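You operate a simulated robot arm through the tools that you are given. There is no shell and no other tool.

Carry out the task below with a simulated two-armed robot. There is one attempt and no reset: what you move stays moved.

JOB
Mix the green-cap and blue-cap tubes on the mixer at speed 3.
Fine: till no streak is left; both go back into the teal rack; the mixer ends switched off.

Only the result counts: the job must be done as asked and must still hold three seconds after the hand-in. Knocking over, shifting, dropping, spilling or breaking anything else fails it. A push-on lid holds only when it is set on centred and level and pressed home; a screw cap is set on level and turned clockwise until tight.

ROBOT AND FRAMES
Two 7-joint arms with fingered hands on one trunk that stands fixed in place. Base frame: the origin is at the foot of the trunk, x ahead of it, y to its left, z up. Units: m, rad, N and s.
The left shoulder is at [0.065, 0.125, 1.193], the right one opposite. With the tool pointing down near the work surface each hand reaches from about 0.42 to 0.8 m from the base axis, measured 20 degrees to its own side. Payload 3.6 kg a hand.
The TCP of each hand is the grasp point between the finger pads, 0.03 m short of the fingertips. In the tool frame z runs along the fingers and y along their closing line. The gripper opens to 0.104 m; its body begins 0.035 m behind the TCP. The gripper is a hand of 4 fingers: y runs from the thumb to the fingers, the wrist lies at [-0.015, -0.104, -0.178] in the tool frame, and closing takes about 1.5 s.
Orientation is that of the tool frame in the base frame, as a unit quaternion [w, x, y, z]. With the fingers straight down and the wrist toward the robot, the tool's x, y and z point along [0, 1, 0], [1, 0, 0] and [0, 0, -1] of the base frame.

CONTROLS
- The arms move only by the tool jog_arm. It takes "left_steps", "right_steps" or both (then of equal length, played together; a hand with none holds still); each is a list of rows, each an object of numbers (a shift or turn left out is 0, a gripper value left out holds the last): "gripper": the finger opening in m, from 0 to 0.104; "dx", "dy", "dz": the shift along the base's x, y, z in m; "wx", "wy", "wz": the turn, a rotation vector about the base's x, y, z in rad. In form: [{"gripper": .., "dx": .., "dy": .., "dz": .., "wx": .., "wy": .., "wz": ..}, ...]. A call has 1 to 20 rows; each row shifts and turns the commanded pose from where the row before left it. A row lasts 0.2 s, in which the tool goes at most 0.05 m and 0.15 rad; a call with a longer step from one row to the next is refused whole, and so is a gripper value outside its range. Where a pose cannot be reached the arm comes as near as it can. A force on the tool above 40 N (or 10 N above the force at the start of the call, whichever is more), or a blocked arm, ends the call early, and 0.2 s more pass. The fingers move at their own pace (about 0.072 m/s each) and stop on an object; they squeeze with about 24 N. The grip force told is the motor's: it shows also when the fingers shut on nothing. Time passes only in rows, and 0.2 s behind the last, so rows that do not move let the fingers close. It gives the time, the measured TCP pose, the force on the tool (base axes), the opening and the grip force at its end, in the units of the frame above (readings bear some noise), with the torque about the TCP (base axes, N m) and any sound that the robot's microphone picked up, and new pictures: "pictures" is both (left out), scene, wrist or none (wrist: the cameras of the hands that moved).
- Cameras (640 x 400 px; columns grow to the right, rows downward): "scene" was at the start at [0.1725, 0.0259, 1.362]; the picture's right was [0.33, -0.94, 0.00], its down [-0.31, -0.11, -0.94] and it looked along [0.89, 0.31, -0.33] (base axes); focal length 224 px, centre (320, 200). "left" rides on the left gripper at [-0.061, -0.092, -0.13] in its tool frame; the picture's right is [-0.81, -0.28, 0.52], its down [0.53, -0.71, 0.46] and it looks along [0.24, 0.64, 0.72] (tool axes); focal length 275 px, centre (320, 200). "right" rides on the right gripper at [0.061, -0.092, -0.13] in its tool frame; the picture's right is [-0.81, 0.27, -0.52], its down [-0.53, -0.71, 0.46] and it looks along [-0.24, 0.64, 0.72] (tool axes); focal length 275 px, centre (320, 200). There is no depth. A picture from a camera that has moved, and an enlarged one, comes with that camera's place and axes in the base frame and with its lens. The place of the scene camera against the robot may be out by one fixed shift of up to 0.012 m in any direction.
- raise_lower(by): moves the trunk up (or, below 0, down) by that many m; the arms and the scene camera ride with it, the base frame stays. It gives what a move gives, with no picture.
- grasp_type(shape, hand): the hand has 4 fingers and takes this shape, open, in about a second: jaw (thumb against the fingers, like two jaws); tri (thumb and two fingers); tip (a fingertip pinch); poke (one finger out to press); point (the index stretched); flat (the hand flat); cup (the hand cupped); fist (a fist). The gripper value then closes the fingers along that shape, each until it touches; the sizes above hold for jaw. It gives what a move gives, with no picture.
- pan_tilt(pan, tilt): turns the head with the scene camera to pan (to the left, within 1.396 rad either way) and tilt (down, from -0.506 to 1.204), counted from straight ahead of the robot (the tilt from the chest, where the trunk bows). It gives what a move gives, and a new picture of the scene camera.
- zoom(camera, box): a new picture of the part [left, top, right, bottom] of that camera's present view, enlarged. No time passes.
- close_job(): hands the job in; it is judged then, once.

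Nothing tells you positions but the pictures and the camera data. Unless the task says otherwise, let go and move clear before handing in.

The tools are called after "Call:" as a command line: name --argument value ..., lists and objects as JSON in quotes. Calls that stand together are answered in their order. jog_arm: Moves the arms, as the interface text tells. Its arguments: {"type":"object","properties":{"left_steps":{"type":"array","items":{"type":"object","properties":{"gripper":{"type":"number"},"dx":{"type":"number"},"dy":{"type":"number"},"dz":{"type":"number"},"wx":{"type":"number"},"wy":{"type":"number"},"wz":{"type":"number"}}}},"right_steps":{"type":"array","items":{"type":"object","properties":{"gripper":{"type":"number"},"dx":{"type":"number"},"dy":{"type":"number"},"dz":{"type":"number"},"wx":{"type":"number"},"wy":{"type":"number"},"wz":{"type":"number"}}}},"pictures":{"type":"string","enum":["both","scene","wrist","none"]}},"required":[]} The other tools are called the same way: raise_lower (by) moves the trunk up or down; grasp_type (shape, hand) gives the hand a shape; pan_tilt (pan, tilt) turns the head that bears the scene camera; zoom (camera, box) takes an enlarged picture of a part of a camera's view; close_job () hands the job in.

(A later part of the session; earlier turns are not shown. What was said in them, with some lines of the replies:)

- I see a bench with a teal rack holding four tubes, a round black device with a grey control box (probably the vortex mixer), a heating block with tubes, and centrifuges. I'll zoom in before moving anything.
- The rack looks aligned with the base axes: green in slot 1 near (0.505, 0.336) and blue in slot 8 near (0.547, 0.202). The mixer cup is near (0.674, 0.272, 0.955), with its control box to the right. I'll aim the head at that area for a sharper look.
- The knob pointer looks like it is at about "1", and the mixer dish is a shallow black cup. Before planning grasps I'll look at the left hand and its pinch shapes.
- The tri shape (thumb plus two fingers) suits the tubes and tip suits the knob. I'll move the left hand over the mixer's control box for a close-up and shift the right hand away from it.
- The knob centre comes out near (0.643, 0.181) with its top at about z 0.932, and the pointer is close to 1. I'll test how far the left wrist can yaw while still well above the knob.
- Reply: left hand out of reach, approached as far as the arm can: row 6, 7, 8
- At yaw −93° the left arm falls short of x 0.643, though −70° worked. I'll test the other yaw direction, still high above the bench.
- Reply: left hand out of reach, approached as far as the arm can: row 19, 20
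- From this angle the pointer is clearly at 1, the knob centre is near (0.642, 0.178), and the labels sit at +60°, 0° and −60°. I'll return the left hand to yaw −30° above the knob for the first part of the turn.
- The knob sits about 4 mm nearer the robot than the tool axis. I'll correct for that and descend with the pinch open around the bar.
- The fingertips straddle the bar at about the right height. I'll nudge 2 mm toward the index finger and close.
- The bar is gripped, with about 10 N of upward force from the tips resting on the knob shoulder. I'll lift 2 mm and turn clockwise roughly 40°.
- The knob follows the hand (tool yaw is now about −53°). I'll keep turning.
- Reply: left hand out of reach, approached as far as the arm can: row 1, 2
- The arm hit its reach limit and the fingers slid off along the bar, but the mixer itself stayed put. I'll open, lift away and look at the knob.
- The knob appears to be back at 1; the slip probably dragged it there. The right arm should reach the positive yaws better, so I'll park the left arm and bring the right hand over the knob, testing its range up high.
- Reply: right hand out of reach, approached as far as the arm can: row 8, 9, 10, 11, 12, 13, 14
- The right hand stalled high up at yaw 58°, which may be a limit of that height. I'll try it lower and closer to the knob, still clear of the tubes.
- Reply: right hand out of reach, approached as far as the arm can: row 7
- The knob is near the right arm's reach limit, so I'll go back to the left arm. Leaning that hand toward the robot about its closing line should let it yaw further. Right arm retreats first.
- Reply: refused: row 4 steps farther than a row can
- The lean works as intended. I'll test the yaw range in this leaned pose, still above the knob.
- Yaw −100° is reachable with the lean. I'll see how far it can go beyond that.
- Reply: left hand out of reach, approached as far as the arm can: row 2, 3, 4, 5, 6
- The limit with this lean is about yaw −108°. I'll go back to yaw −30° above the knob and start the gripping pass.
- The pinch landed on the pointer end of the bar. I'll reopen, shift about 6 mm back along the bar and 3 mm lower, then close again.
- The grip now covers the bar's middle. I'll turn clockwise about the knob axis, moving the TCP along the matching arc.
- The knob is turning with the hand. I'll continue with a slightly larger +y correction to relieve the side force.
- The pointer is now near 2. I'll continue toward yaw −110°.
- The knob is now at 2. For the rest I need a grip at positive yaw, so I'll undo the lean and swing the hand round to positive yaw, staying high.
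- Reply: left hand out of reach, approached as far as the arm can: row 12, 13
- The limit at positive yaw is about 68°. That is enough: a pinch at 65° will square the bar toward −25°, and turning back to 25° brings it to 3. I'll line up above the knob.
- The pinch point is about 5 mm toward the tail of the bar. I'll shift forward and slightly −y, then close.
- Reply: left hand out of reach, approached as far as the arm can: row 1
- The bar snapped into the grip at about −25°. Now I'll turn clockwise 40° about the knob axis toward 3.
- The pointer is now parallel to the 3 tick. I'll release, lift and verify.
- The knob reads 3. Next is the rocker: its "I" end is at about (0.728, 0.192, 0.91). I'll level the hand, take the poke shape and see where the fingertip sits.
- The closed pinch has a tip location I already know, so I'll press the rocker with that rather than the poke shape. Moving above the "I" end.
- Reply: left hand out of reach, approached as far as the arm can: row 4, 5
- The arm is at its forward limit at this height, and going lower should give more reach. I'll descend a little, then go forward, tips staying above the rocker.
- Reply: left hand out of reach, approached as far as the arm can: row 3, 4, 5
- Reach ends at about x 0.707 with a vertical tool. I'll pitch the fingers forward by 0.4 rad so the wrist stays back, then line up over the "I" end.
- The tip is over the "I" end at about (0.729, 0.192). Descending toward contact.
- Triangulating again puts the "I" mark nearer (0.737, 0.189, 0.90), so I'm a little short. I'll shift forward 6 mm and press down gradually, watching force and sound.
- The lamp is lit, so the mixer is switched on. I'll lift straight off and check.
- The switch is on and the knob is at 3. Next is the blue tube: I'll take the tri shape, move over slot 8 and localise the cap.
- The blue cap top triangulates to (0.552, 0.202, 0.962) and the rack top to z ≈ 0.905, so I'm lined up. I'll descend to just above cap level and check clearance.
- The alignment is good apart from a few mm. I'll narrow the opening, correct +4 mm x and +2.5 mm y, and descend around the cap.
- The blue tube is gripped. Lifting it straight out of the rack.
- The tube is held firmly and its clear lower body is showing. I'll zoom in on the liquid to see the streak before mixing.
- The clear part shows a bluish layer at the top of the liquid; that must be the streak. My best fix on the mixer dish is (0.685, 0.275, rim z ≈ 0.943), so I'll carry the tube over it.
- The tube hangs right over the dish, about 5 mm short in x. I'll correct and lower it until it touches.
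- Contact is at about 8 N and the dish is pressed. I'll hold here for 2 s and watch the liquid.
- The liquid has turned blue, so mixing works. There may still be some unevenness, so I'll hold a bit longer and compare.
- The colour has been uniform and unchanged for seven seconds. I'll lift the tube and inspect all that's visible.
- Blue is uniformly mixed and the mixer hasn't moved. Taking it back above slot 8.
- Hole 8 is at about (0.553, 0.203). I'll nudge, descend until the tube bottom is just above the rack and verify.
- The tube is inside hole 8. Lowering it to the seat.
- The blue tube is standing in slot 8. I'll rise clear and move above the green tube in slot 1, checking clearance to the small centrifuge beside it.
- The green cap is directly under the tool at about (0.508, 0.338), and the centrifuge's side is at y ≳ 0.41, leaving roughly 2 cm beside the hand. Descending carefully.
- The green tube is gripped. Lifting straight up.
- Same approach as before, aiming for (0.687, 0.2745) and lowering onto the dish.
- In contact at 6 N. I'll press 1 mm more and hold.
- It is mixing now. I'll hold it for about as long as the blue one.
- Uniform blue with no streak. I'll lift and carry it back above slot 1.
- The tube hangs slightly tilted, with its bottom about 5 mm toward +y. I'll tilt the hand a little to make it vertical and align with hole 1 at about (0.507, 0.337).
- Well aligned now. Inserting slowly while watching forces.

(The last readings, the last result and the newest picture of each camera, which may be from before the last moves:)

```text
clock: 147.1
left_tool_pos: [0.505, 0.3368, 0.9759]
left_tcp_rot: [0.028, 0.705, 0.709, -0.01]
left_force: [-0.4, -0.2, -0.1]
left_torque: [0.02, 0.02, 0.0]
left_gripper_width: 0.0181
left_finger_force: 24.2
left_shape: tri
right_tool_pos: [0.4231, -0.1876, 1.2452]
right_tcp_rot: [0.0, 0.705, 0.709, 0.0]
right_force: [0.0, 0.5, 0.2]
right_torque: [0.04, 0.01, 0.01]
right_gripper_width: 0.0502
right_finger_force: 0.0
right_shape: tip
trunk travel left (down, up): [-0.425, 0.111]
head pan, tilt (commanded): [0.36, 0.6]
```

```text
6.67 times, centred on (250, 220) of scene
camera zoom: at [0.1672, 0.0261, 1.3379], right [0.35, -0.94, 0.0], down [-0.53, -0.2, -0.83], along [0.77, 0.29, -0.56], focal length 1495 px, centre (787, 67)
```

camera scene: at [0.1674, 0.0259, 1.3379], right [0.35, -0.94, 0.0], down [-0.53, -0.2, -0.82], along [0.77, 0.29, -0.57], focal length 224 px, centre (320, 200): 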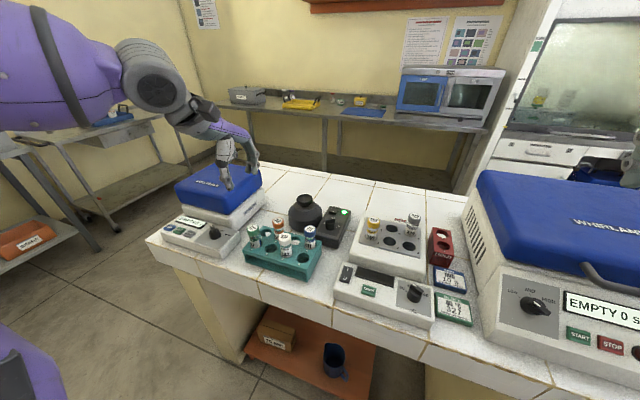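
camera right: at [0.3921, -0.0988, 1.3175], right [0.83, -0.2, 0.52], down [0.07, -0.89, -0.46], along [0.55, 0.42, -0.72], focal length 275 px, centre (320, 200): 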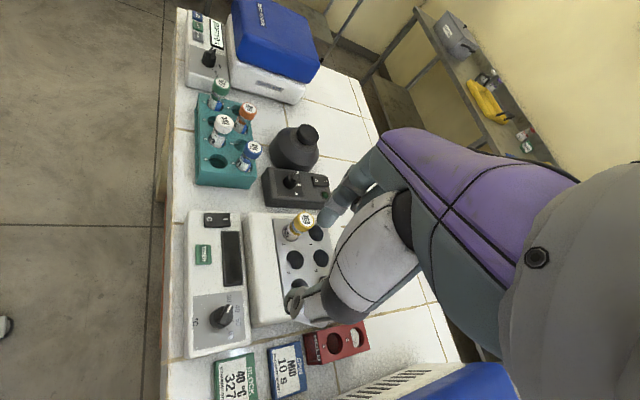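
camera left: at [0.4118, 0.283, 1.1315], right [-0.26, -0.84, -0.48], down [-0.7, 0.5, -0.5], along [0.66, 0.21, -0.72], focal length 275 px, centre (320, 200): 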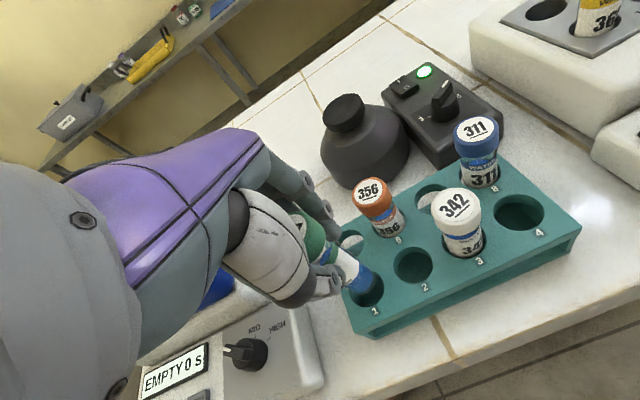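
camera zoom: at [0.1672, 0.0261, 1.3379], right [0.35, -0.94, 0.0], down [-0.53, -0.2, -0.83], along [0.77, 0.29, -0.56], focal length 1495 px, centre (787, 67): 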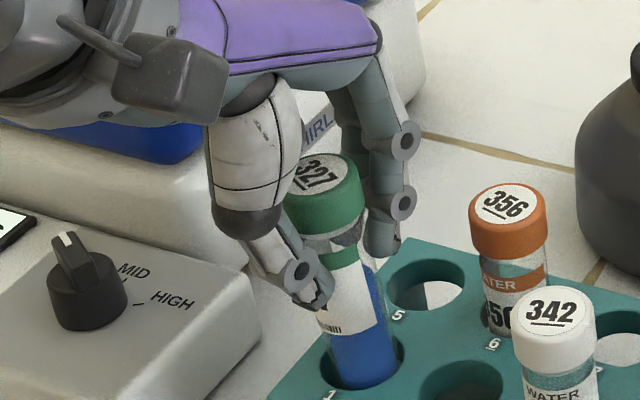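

Call:
jog_arm --left_steps '[{"dx": -0.001, "dz": -0.01}, {"dz": -0.01}, {"dz": -0.008}, {"dz": -0.003}]' --pictures "none"

Call:
zoom --camera "left" --box '[260, 200, 440, 320]'

```text
clock: 148.1
left_tool_pos: [0.5041, 0.3386, 0.9468]
left_tcp_rot: [0.029, 0.705, 0.708, -0.011]
left_force: [-0.4, -0.3, -3.2]
left_torque: [0.03, 0.02, -0.01]
left_gripper_width: 0.0178
left_finger_force: 24.5
left_shape: tri
right_tool_pos: [0.4228, -0.1874, 1.2444]
right_tcp_rot: [0.0, 0.705, 0.709, 0.0]
right_force: [-0.2, -1.1, -0.5]
right_torque: [0.01, -0.02, 0.01]
right_gripper_width: 0.0502
right_finger_force: 0.1
right_shape: tip
trunk travel left (down, up): [-0.425, 0.111]
head pan, tilt (commanded): [0.36, 0.6]
```

```text
3.33 times, centred on (350, 260) of left
camera zoom: at [0.4107, 0.2848, 1.0768], right [-0.26, -0.84, -0.48], down [-0.7, 0.5, -0.5], along [0.66, 0.21, -0.72], focal length 918 px, centre (220, 0)
```

zoom: 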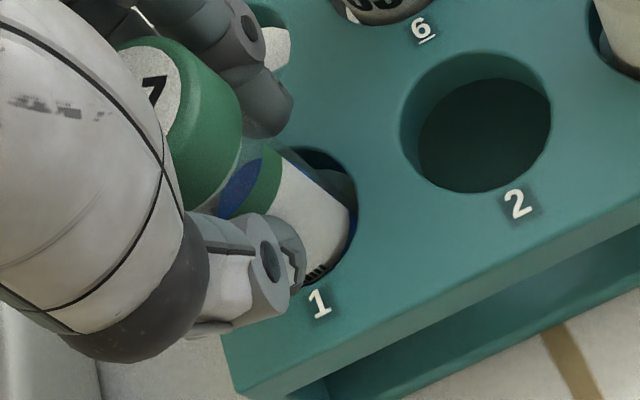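

Call:
jog_arm --left_steps '[{"dz": -0.003}, {"dz": -0.002}, {"dz": -0.001}, {}]' --pictures "none"

```text
clock: 149.1
left_tool_pos: [0.5052, 0.3383, 0.9405]
left_tcp_rot: [0.028, 0.705, 0.708, -0.009]
left_force: [-0.6, -0.6, 2.2]
left_torque: [0.0, 0.01, -0.02]
left_gripper_width: 0.0177
left_finger_force: 23.7
left_shape: tri
right_tool_pos: [0.4228, -0.1872, 1.2452]
right_tcp_rot: [0.0, 0.705, 0.709, 0.0]
right_force: [0.5, 0.3, -0.3]
right_torque: [0.0, -0.02, 0.01]
right_gripper_width: 0.0503
right_finger_force: 0.1
right_shape: tip
trunk travel left (down, up): [-0.425, 0.111]
head pan, tilt (commanded): [0.36, 0.6]
```

It has touched the seat (+2 N). Releasing gently, then lifting clear.

Call:
jog_arm --left_steps '[{"gripper": 0.03}, {}, {"gripper": 0.056}, {}, {}]' --pictures "none"

Call:
zoom --camera "left" --box '[260, 200, 440, 320]'

Call:
zoom --camera "scene" --box '[220, 190, 280, 250]'

```text
clock: 150.3
left_tool_pos: [0.5046, 0.339, 0.9402]
left_tcp_rot: [0.028, 0.705, 0.708, -0.01]
left_force: [0.1, -1.0, -0.4]
left_torque: [0.01, -0.01, -0.01]
left_gripper_width: 0.0555
left_finger_force: 0.0
left_shape: tri
right_tool_pos: [0.4233, -0.1862, 1.245]
right_tcp_rot: [0.0, 0.705, 0.709, 0.0]
right_force: [1.1, -0.6, 0.9]
right_torque: [0.01, -0.04, -0.04]
right_gripper_width: 0.0503
right_finger_force: 0.0
right_shape: tip
trunk travel left (down, up): [-0.425, 0.111]
head pan, tilt (commanded): [0.36, 0.6]
```

```text
3.33 times, centred on (350, 260) of left
camera zoom: at [0.4108, 0.2849, 1.0706], right [-0.26, -0.84, -0.48], down [-0.7, 0.5, -0.5], along [0.66, 0.21, -0.72], focal length 918 px, centre (220, 0)
```

zoom: 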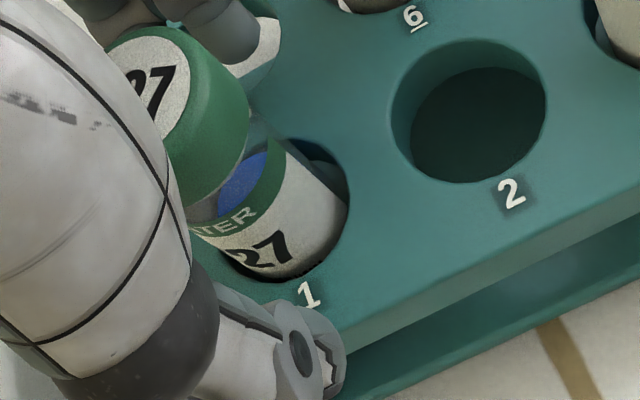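

```text
6.67 times, centred on (250, 220) of scene
camera zoom: at [0.1672, 0.0262, 1.3379], right [0.35, -0.94, 0.0], down [-0.53, -0.2, -0.83], along [0.77, 0.29, -0.56], focal length 1495 px, centre (787, 67)
```

zoom: 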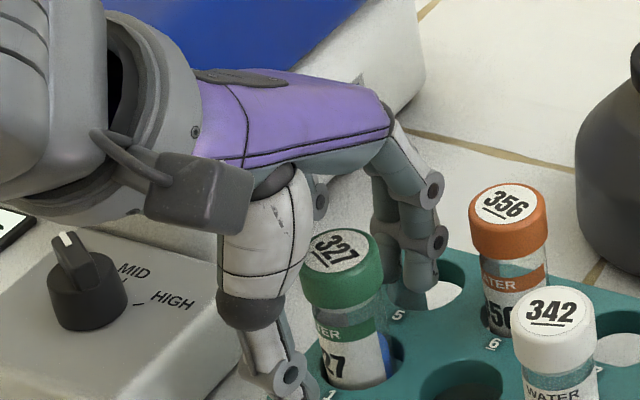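

Green stands in slot 1. Lifting clear, then on to switching the mixer off.

Call:
jog_arm --left_steps '[{"dz": 0.015}, {"dz": 0.025}, {"dz": 0.03}, {"dz": 0.03}, {"dz": 0.03, "wx": 0.055, "wy": 0.02}, {}]' --pictures "both"

Call:
zoom --camera "scene" --box '[230, 180, 350, 280]'

Call:
zoom --camera "left" --box '[320, 140, 560, 340]'

```text
clock: 151.7
left_tool_pos: [0.5043, 0.3389, 1.07]
left_tcp_rot: [0.003, 0.706, 0.708, 0.003]
left_force: [0.0, -0.5, 0.5]
left_torque: [-0.05, -0.02, 0.03]
left_gripper_width: 0.0557
left_finger_force: 0.0
left_shape: tri
right_tool_pos: [0.4229, -0.1859, 1.2451]
right_tcp_rot: [0.0, 0.705, 0.709, -0.001]
right_force: [0.4, 0.4, -0.2]
right_torque: [-0.02, 0.02, -0.02]
right_gripper_width: 0.0503
right_finger_force: 0.0
right_shape: tip
trunk travel left (down, up): [-0.425, 0.111]
head pan, tilt (commanded): [0.36, 0.6]
camera scene: at [0.1672, 0.0267, 1.3379], right [0.35, -0.94, 0.0], down [-0.53, -0.2, -0.82], along [0.77, 0.29, -0.57], focal length 224 px, centre (320, 200)
camera left: at [0.4134, 0.2773, 1.1991], right [-0.27, -0.81, -0.52], down [-0.71, 0.53, -0.46], along [0.65, 0.25, -0.72], focal length 275 px, centre (320, 200)
```

scene: 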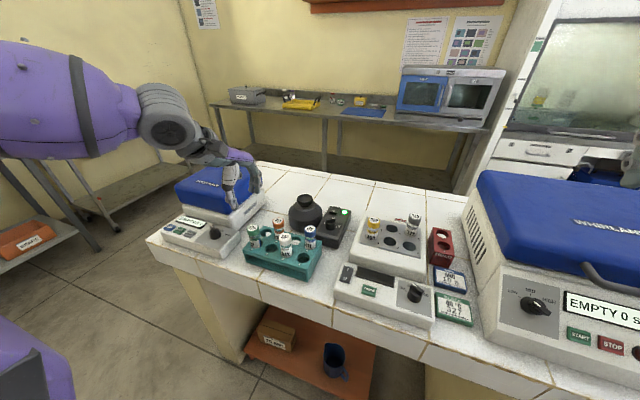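
left: 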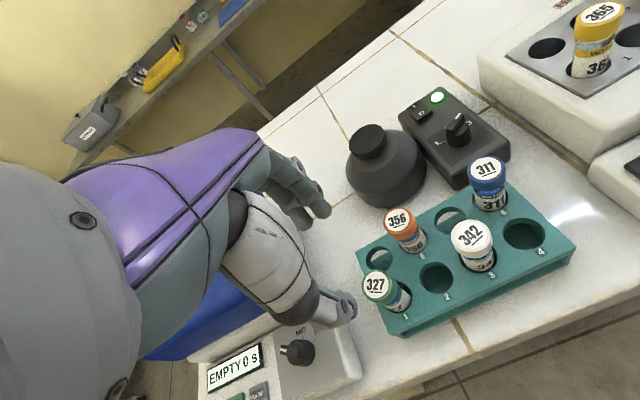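

```text
4.00 times, centred on (290, 230) of scene
camera zoom: at [0.1672, 0.0267, 1.3379], right [0.35, -0.94, 0.0], down [-0.53, -0.2, -0.82], along [0.77, 0.29, -0.57], focal length 897 px, centre (440, 80)
```

zoom: 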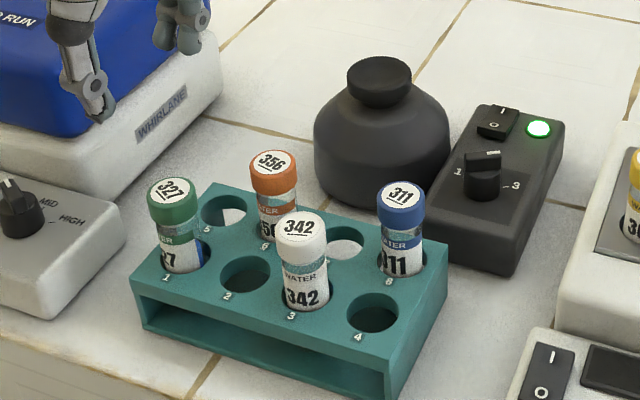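

```text
2.00 times, centred on (440, 240) of left
camera zoom: at [0.4134, 0.2773, 1.1991], right [-0.27, -0.81, -0.52], down [-0.71, 0.53, -0.46], along [0.65, 0.25, -0.72], focal length 551 px, centre (80, 120)
```

zoom: 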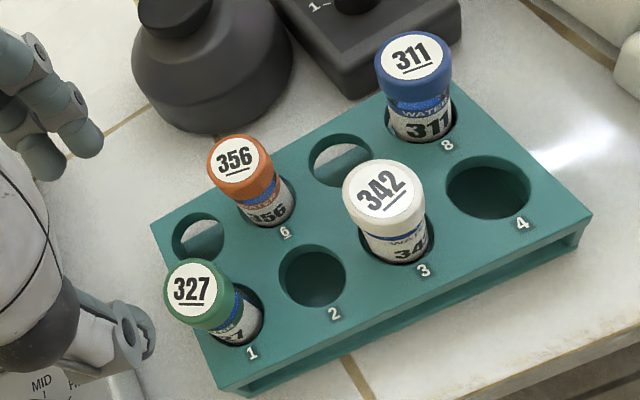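

Both tubes are back in slots 1 and 8 and nothing else has moved. Now for switching off: I'll close the pinch and bring it above the rocker's "O" end.

Call:
jog_arm --left_steps '[{"dx": 0.02, "dy": -0.025, "dz": 0.03}, {"dx": 0.028, "dy": -0.025, "dz": 0.01}, {"dx": 0.028, "dy": -0.025}, {"dx": 0.028, "dy": -0.025}, {"dx": 0.028, "dy": -0.025}, {"dx": 0.02, "dy": -0.025}, {}]' --pictures "none"

Call:
grasp_type --shape "tip" --hand "left"

Call:
jog_arm --left_steps '[{"gripper": 0.0, "wy": -0.1}, {"wy": -0.1}, {"dz": -0.03}, {"dz": -0.03}, {"dx": 0.02}, {"dx": 0.015}, {}, {}]' --pictures "wrist"

Call:
zoom --camera "left" --box '[260, 190, 440, 310]'

Call:
zoom --camera "scene" --box '[280, 160, 370, 230]'

```text
clock: 153.3
left_tool_pos: [0.6572, 0.1875, 1.1114]
left_tcp_rot: [0.003, 0.705, 0.709, 0.003]
left_force: [-0.4, -0.3, -0.2]
left_torque: [0.0, 0.0, 0.0]
left_gripper_width: 0.0555
left_finger_force: 0.2
left_shape: tri
right_tool_pos: [0.4218, -0.1868, 1.2447]
right_tcp_rot: [0.0, 0.706, 0.709, -0.001]
right_force: [-0.9, -0.8, 0.0]
right_torque: [0.01, -0.03, 0.03]
right_gripper_width: 0.0501
right_finger_force: 0.1
right_shape: tip
trunk travel left (down, up): [-0.425, 0.111]
head pan, tilt (commanded): [0.36, 0.6]
```

```text
clock: 154.2
left_tool_pos: [0.6575, 0.1874, 1.1101]
left_tcp_rot: [0.002, 0.706, 0.709, 0.002]
left_force: [-0.3, -0.1, 1.3]
left_torque: [-0.02, -0.04, 0.02]
left_gripper_width: 0.1038
left_finger_force: 0.0
left_shape: tip
right_tool_pos: [0.4232, -0.1865, 1.2455]
right_tcp_rot: [0.0, 0.705, 0.709, 0.0]
right_force: [0.2, -0.2, 0.0]
right_torque: [-0.03, -0.04, -0.01]
right_gripper_width: 0.05
right_finger_force: 0.1
right_shape: tip
trunk travel left (down, up): [-0.425, 0.111]
head pan, tilt (commanded): [0.36, 0.6]
```

```text
clock: 156.0
left_tool_pos: [0.6917, 0.1885, 1.0497]
left_tcp_rot: [0.072, 0.702, 0.704, 0.074]
left_force: [-0.5, -0.3, 0.3]
left_torque: [-0.02, 0.0, -0.02]
left_gripper_width: 0.0002
left_finger_force: 24.0
left_shape: tip
right_tool_pos: [0.4225, -0.1859, 1.2447]
right_tcp_rot: [0.0, 0.705, 0.709, 0.0]
right_force: [-0.5, -0.4, 0.2]
right_torque: [0.0, -0.01, -0.01]
right_gripper_width: 0.05
right_finger_force: 0.2
right_shape: tip
trunk travel left (down, up): [-0.425, 0.111]
head pan, tilt (commanded): [0.36, 0.6]
camera left: at [0.5772, 0.1275, 1.1588], right [-0.16, -0.81, -0.56], down [-0.61, 0.53, -0.59], along [0.78, 0.25, -0.58], focal length 275 px, centre (320, 200)
```

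left: 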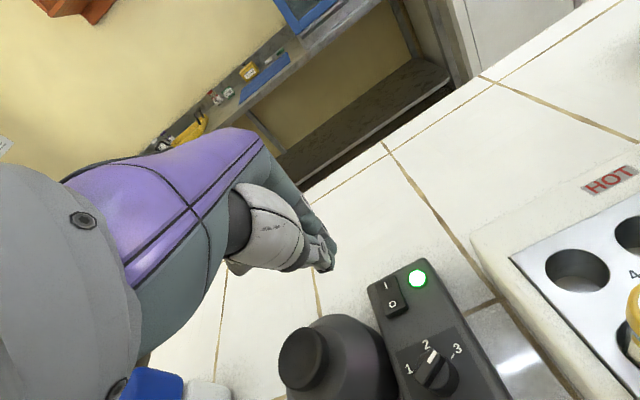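

```text
3.33 times, centred on (350, 250) of left
camera zoom: at [0.5772, 0.1275, 1.1588], right [-0.16, -0.81, -0.56], down [-0.61, 0.53, -0.59], along [0.78, 0.25, -0.58], focal length 918 px, centre (220, 33)
```

zoom: 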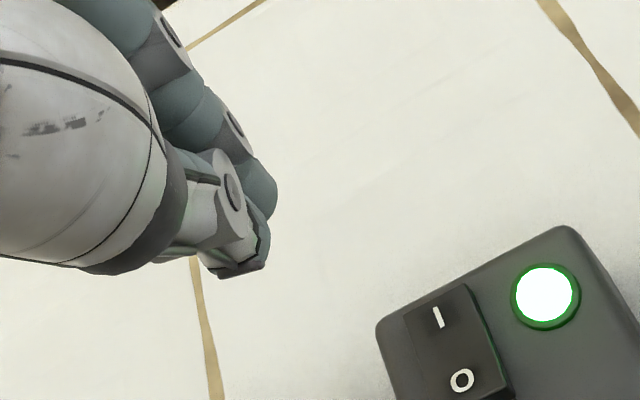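

```text
5.71 times, centred on (325, 195) of scene
camera zoom: at [0.1673, 0.0263, 1.3379], right [0.35, -0.94, 0.0], down [-0.53, -0.2, -0.82], along [0.77, 0.29, -0.57], focal length 1282 px, centre (291, 229)
```

zoom: 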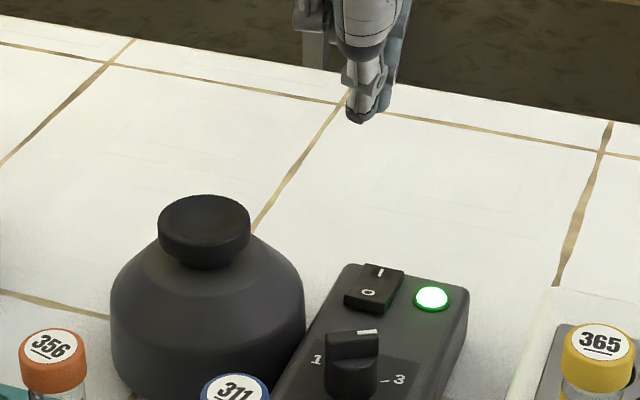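

Call:
jog_arm --left_steps '[{"dx": 0.008, "dy": 0.001}, {"dz": -0.03}, {"dz": -0.03}, {"dz": -0.03}, {}]' --pictures "none"

Call:
zoom --camera "left" --box '[260, 190, 440, 310]'

Call:
zoom --camera "scene" --box '[290, 170, 370, 230]'

```text
clock: 157.2
left_tool_pos: [0.7005, 0.1896, 0.9584]
left_tcp_rot: [0.073, 0.702, 0.705, 0.074]
left_force: [0.2, 0.6, 0.0]
left_torque: [-0.01, 0.02, -0.03]
left_gripper_width: 0.0
left_finger_force: 23.8
left_shape: tip
right_tool_pos: [0.4229, -0.1869, 1.2452]
right_tcp_rot: [0.0, 0.705, 0.709, 0.0]
right_force: [-0.2, -0.6, -0.2]
right_torque: [0.03, 0.03, 0.0]
right_gripper_width: 0.0501
right_finger_force: 0.0
right_shape: tip
trunk travel left (down, up): [-0.425, 0.111]
head pan, tilt (commanded): [0.36, 0.6]
```

```text
3.33 times, centred on (350, 250) of left
camera zoom: at [0.5859, 0.1289, 1.0664], right [-0.16, -0.81, -0.56], down [-0.61, 0.53, -0.59], along [0.78, 0.25, -0.58], focal length 918 px, centre (220, 33)
```

zoom: 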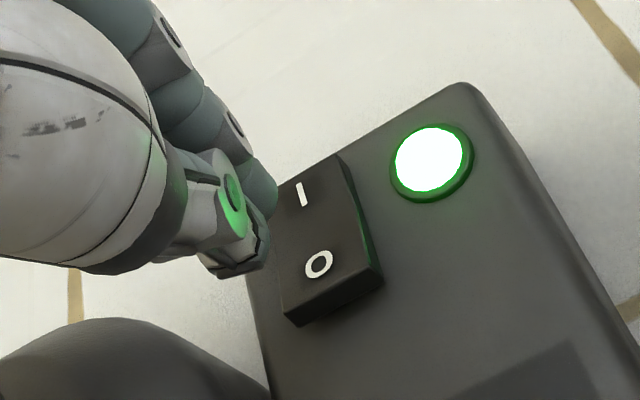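

```text
6.67 times, centred on (330, 200) of scene
camera zoom: at [0.1669, 0.026, 1.338], right [0.35, -0.94, 0.0], down [-0.53, -0.2, -0.83], along [0.77, 0.29, -0.56], focal length 1495 px, centre (253, 200)
```

zoom: 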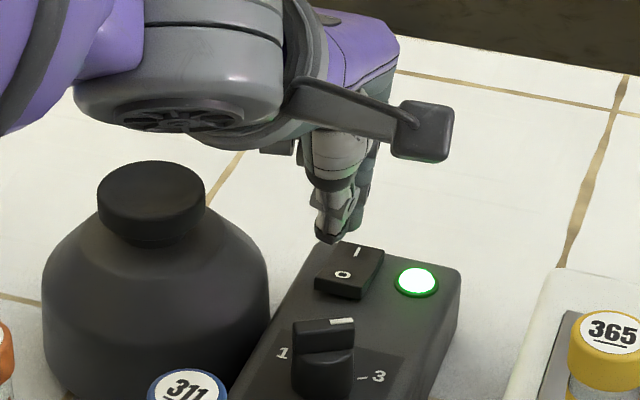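

The tip will land on the near half of the rocker, just beside "O". Pressing down gradually.

Call:
jog_arm --left_steps '[{"dy": -0.002, "dz": -0.006}, {"dz": -0.005}, {"dz": -0.004}, {"dz": -0.003}]' --pictures "none"

Call:
zoom --camera "left" --box '[260, 190, 440, 310]'

```text
clock: 158.2
left_tool_pos: [0.7012, 0.1882, 0.9416]
left_tcp_rot: [0.074, 0.702, 0.704, 0.073]
left_force: [-0.6, -0.1, -0.2]
left_torque: [-0.02, 0.01, 0.0]
left_gripper_width: 0.0
left_finger_force: 24.1
left_shape: tip
right_tool_pos: [0.4226, -0.1862, 1.2451]
right_tcp_rot: [0.0, 0.705, 0.709, -0.001]
right_force: [-0.4, -0.3, 0.1]
right_torque: [-0.01, 0.01, -0.03]
right_gripper_width: 0.0501
right_finger_force: 0.0
right_shape: tip
trunk travel left (down, up): [-0.425, 0.111]
head pan, tilt (commanded): [0.36, 0.6]
```

```text
3.33 times, centred on (350, 250) of left
camera zoom: at [0.5854, 0.1264, 1.0494], right [-0.16, -0.81, -0.56], down [-0.61, 0.53, -0.59], along [0.78, 0.25, -0.58], focal length 918 px, centre (220, 33)
```

zoom: 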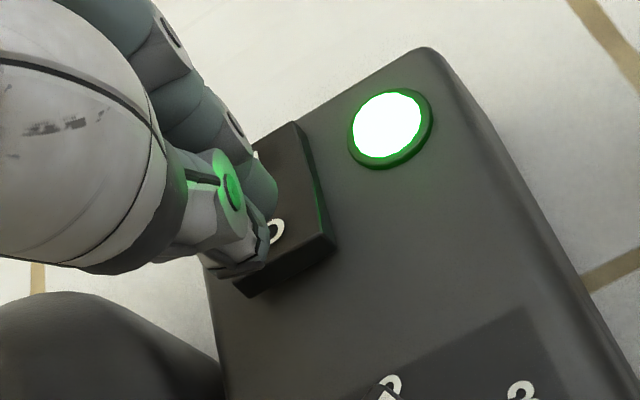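

Call:
jog_arm --left_steps '[{"dy": -0.002, "dz": -0.002}, {"dz": -0.003}, {"dz": -0.003}, {"dz": -0.002}]' --pictures "none"

Call:
zoom --camera "left" --box '[260, 190, 440, 310]'

```text
clock: 159.2
left_tool_pos: [0.7011, 0.186, 0.932]
left_tcp_rot: [0.074, 0.703, 0.704, 0.073]
left_force: [-0.6, -0.2, -0.3]
left_torque: [0.03, -0.04, -0.03]
left_gripper_width: 0.0001
left_finger_force: 24.4
left_shape: tip
right_tool_pos: [0.4232, -0.1871, 1.2451]
right_tcp_rot: [0.0, 0.705, 0.709, 0.0]
right_force: [-0.3, 0.7, 1.0]
right_torque: [0.01, 0.02, 0.03]
right_gripper_width: 0.0502
right_finger_force: 0.0
right_shape: tip
trunk travel left (down, up): [-0.425, 0.111]
head pan, tilt (commanded): [0.36, 0.6]
```

```text
3.33 times, centred on (350, 250) of left
camera zoom: at [0.5856, 0.1244, 1.0397], right [-0.16, -0.81, -0.56], down [-0.61, 0.53, -0.59], along [0.78, 0.25, -0.58], focal length 918 px, centre (220, 33)
```

zoom: 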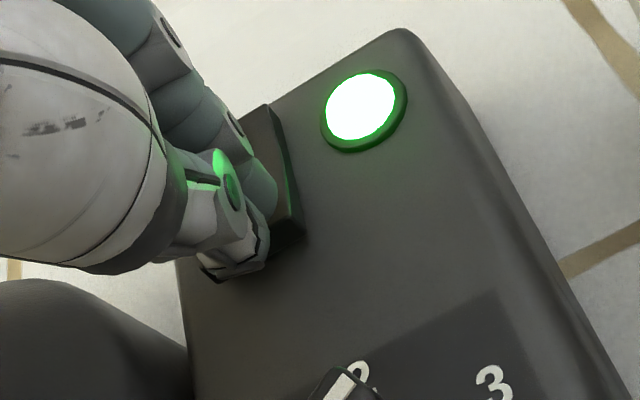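

No contact yet: the tip seems to be just in front of the rocker's near edge. I'll raise, move forward 7 mm and press again.

Call:
jog_arm --left_steps '[{"dz": 0.012}, {"dz": 0.006}, {"dx": 0.007}, {}]' --pictures "none"

Call:
zoom --camera "left" --box '[260, 190, 440, 310]'

Call:
zoom --camera "scene" --box '[290, 170, 370, 230]'

```text
clock: 160.2
left_tool_pos: [0.7079, 0.1863, 0.9506]
left_tcp_rot: [0.073, 0.702, 0.704, 0.072]
left_force: [-0.6, -0.8, -0.6]
left_torque: [0.0, 0.0, 0.01]
left_gripper_width: 0.0
left_finger_force: 23.6
left_shape: tip
right_tool_pos: [0.4225, -0.1872, 1.2445]
right_tcp_rot: [-0.001, 0.706, 0.709, 0.0]
right_force: [0.3, 0.2, -0.3]
right_torque: [-0.02, 0.02, 0.01]
right_gripper_width: 0.0498
right_finger_force: 0.0
right_shape: tip
trunk travel left (down, up): [-0.425, 0.111]
head pan, tilt (commanded): [0.36, 0.6]
```

```text
3.33 times, centred on (350, 250) of left
camera zoom: at [0.5917, 0.1249, 1.0589], right [-0.16, -0.81, -0.56], down [-0.61, 0.53, -0.59], along [0.78, 0.25, -0.58], focal length 918 px, centre (220, 33)
```

zoom: 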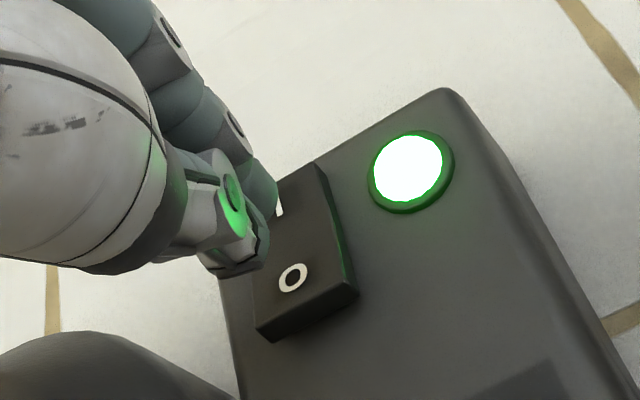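

```text
6.67 times, centred on (330, 200) of scene
camera zoom: at [0.167, 0.0261, 1.338], right [0.35, -0.94, 0.0], down [-0.53, -0.2, -0.83], along [0.77, 0.29, -0.56], focal length 1495 px, centre (253, 200)
```

zoom: 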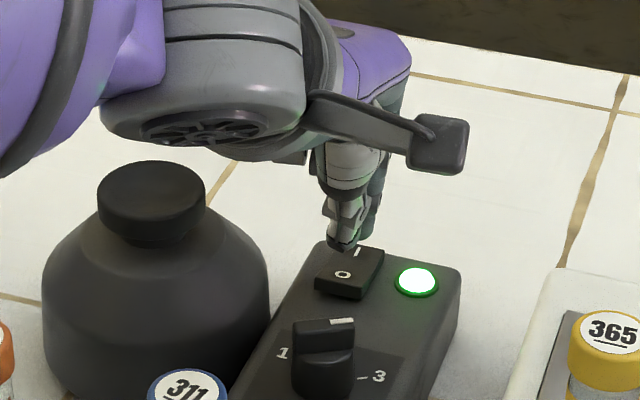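

The thumb tip is the lowest point, and it is now over the rocker's near half between its edge and "O". Pressing.

Call:
jog_arm --left_steps '[{"dz": -0.006}, {"dz": -0.004}, {"dz": -0.003}, {"dz": -0.003}]' --pictures "none"

Call:
zoom --camera "left" --box '[260, 190, 440, 310]'

```text
clock: 161.2
left_tool_pos: [0.7058, 0.1855, 0.9333]
left_tcp_rot: [0.073, 0.702, 0.704, 0.074]
left_force: [0.2, -0.7, -0.4]
left_torque: [0.0, -0.03, 0.01]
left_gripper_width: 0.0002
left_finger_force: 23.8
left_shape: tip
right_tool_pos: [0.4228, -0.1863, 1.2446]
right_tcp_rot: [0.0, 0.705, 0.709, 0.001]
right_force: [-0.3, 0.0, 0.0]
right_torque: [0.0, -0.02, 0.01]
right_gripper_width: 0.0502
right_finger_force: 0.0
right_shape: tip
trunk travel left (down, up): [-0.425, 0.111]
head pan, tilt (commanded): [0.36, 0.6]
```

```text
3.33 times, centred on (350, 250) of left
camera zoom: at [0.5919, 0.1249, 1.0421], right [-0.16, -0.81, -0.56], down [-0.61, 0.53, -0.59], along [0.78, 0.25, -0.58], focal length 918 px, centre (220, 33)
```

zoom: 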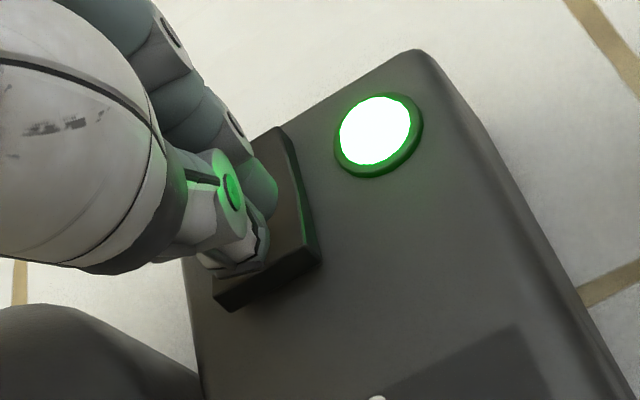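

Call:
jog_arm --left_steps '[{"dz": -0.003}, {"dz": -0.003}, {"dz": -0.002}]' --pictures "none"

Call:
zoom --camera "left" --box '[260, 190, 440, 310]'

```text
clock: 162.0
left_tool_pos: [0.7076, 0.1849, 0.9274]
left_tcp_rot: [0.074, 0.702, 0.705, 0.073]
left_force: [-1.5, -1.4, 6.6]
left_torque: [-0.02, 0.08, 0.02]
left_gripper_width: 0.0001
left_finger_force: 24.2
left_shape: tip
right_tool_pos: [0.4223, -0.1875, 1.244]
right_tcp_rot: [0.0, 0.705, 0.709, 0.001]
right_force: [-0.1, 0.6, 0.4]
right_torque: [-0.02, -0.01, 0.0]
right_gripper_width: 0.0501
right_finger_force: 0.1
right_shape: tip
trunk travel left (down, up): [-0.425, 0.111]
head pan, tilt (commanded): [0.36, 0.6]
```

```text
3.33 times, centred on (350, 250) of left
camera zoom: at [0.5918, 0.1239, 1.0354], right [-0.16, -0.81, -0.56], down [-0.6, 0.53, -0.59], along [0.78, 0.25, -0.57], focal length 918 px, centre (220, 33)
```

zoom: 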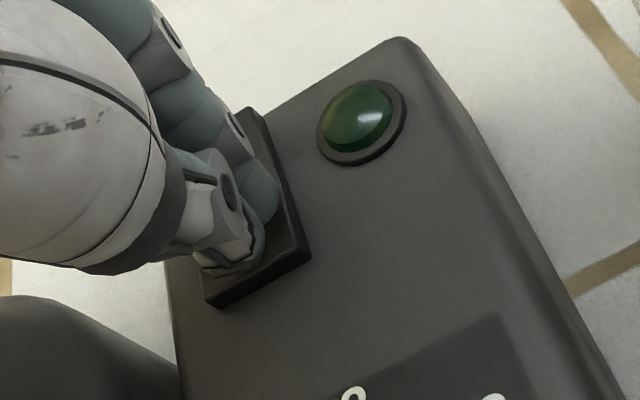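

The lamp is out, so the mixer is off. I'll lift straight up, retreat, and look over the whole bench.

Call:
jog_arm --left_steps '[{"dz": 0.01}, {"dz": 0.03}, {"dz": 0.03}, {"dz": 0.03, "dx": -0.02}, {"dx": -0.04, "dz": 0.02, "wy": 0.1}, {"dx": -0.04, "dz": 0.02, "wy": 0.1}, {"dx": -0.04, "dz": 0.02, "dy": 0.01}, {"dx": -0.04, "dz": 0.02, "dy": 0.015}, {"dx": -0.04, "dz": 0.02, "dy": 0.02}, {"dx": -0.04, "dz": 0.02, "dy": 0.02}, {"dx": -0.03, "dz": 0.01, "dy": 0.03}, {"dy": 0.03}, {"dy": 0.03}, {}]' --pictures "both"

Call:
zoom --camera "scene" --box '[230, 180, 370, 280]'

Call:
zoom --camera "scene" --box '[290, 180, 370, 240]'

```text
clock: 165.0
left_tool_pos: [0.4178, 0.3422, 1.1555]
left_tcp_rot: [0.001, 0.706, 0.708, 0.003]
left_force: [-0.2, -0.7, -0.3]
left_torque: [0.0, -0.01, 0.01]
left_gripper_width: 0.0001
left_finger_force: 23.9
left_shape: tip
right_tool_pos: [0.4226, -0.1874, 1.2453]
right_tcp_rot: [0.0, 0.705, 0.709, 0.0]
right_force: [-0.4, -0.5, 0.0]
right_torque: [0.02, -0.01, -0.03]
right_gripper_width: 0.0501
right_finger_force: 0.2
right_shape: tip
trunk travel left (down, up): [-0.425, 0.111]
head pan, tilt (commanded): [0.36, 0.6]
camera scene: at [0.1671, 0.0255, 1.338], right [0.35, -0.94, 0.0], down [-0.53, -0.2, -0.83], along [0.77, 0.29, -0.56], focal length 224 px, centre (320, 200)
camera left: at [0.3255, 0.2814, 1.2844], right [-0.27, -0.81, -0.52], down [-0.71, 0.53, -0.46], along [0.65, 0.25, -0.72], focal length 275 px, centre (320, 200)
```

scene: 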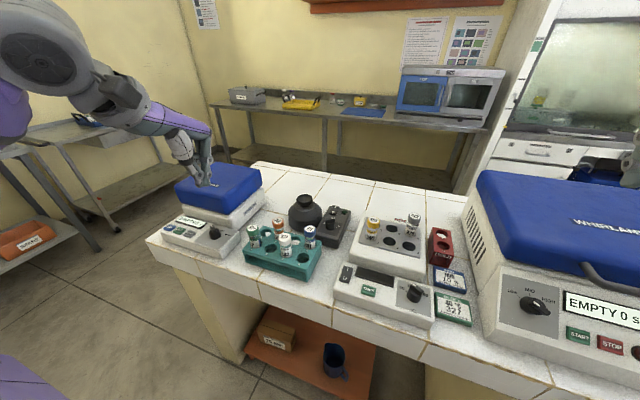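
left: 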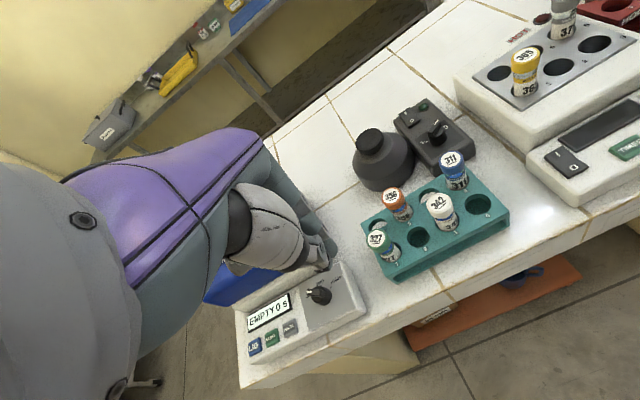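

```text
4.00 times, centred on (300, 230) of scene
camera zoom: at [0.1671, 0.0255, 1.338], right [0.35, -0.94, 0.0], down [-0.53, -0.2, -0.83], along [0.77, 0.29, -0.56], focal length 897 px, centre (400, 80)
```

zoom: 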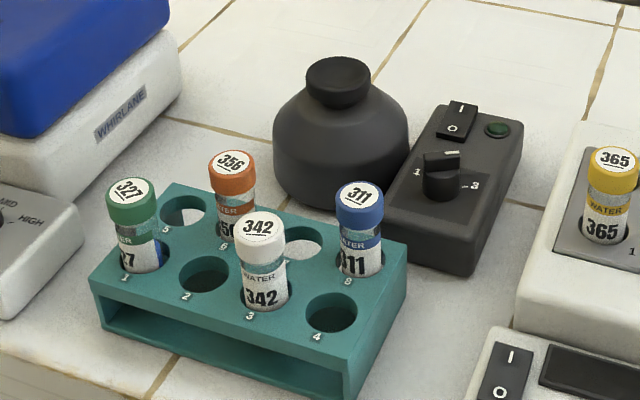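

```text
6.67 times, centred on (330, 210) of scene
camera zoom: at [0.1671, 0.0255, 1.338], right [0.35, -0.94, 0.0], down [-0.53, -0.2, -0.83], along [0.77, 0.29, -0.56], focal length 1495 px, centre (253, 133)
```

zoom: 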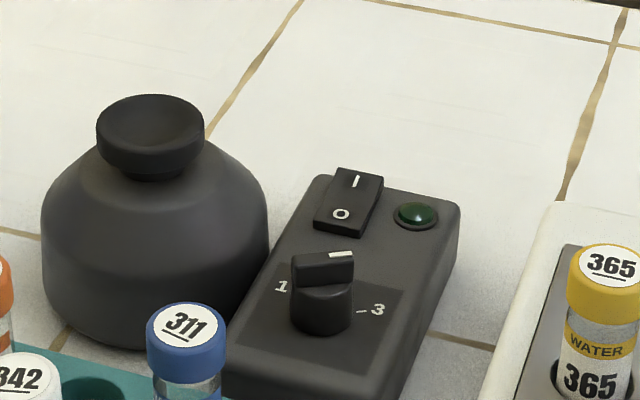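

Call:
zoom --camera "scene" --box '[240, 215, 320, 265]'

Call:
zoom --camera "left" --box '[345, 130, 525, 290]'

```text
8.00 times, centred on (280, 240) of scene
camera zoom: at [0.1671, 0.0255, 1.338], right [0.35, -0.94, 0.0], down [-0.53, -0.2, -0.83], along [0.77, 0.29, -0.56], focal length 1794 px, centre (640, -120)
```

zoom: 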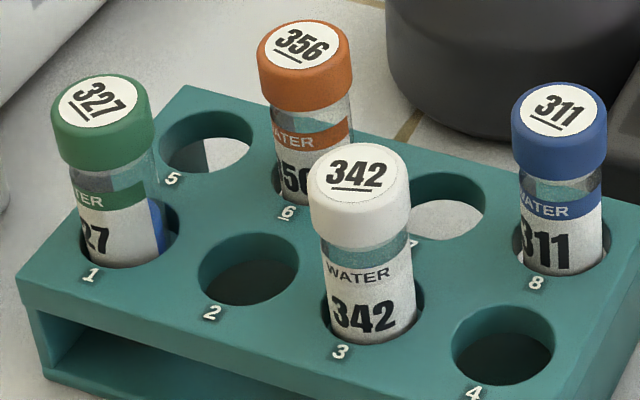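

```text
2.50 times, centred on (435, 210) of left
camera zoom: at [0.3255, 0.2814, 1.2844], right [-0.27, -0.81, -0.52], down [-0.71, 0.53, -0.46], along [0.65, 0.25, -0.72], focal length 688 px, centre (32, 175)
```

zoom: 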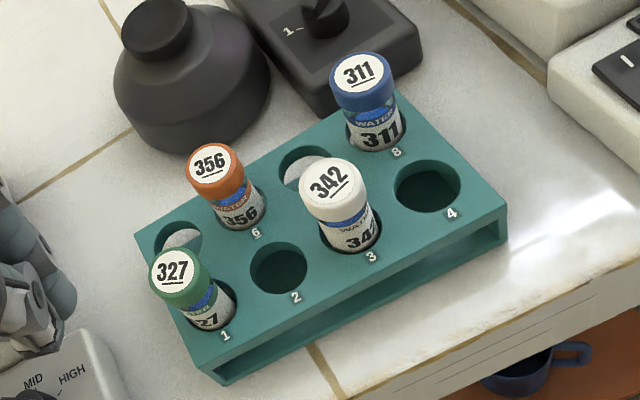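

The green tube (327) is back upright in slot 1 and the blue one (311) in slot 8. Both looked evenly blue with no streak when I lifted them off the dish. The mixer's lamp is out and its rocker is at O, nothing else has moved, and both hands are clear, so I'm handing in.

Call:
close_job

```text
The job is handed in.
```

I mixed the green-cap (327) and blue-cap (311) tubes at speed 3 and put both back in the teal rack. The mixer is switched off, and the job is handed in; no verdict came back with the hand-in.

- **Mixing:** each tube was held on the mixer for about 10 seconds. Both started pale with a bluish layer near the label and came off evenly blue, with no streak in the part I could see. The labels hide much of each tube, so I couldn't check behind them.
- **Rack:** green is back in slot 1 and blue in slot 8, both upright, where they started.
- **Mixer:** the lamp is out and the switch is at O. The speed knob was at 1 when I began and is still at 3.
- **Everything else:** I saw no other tubes or equipment moved, and both hands are clear of the bench.
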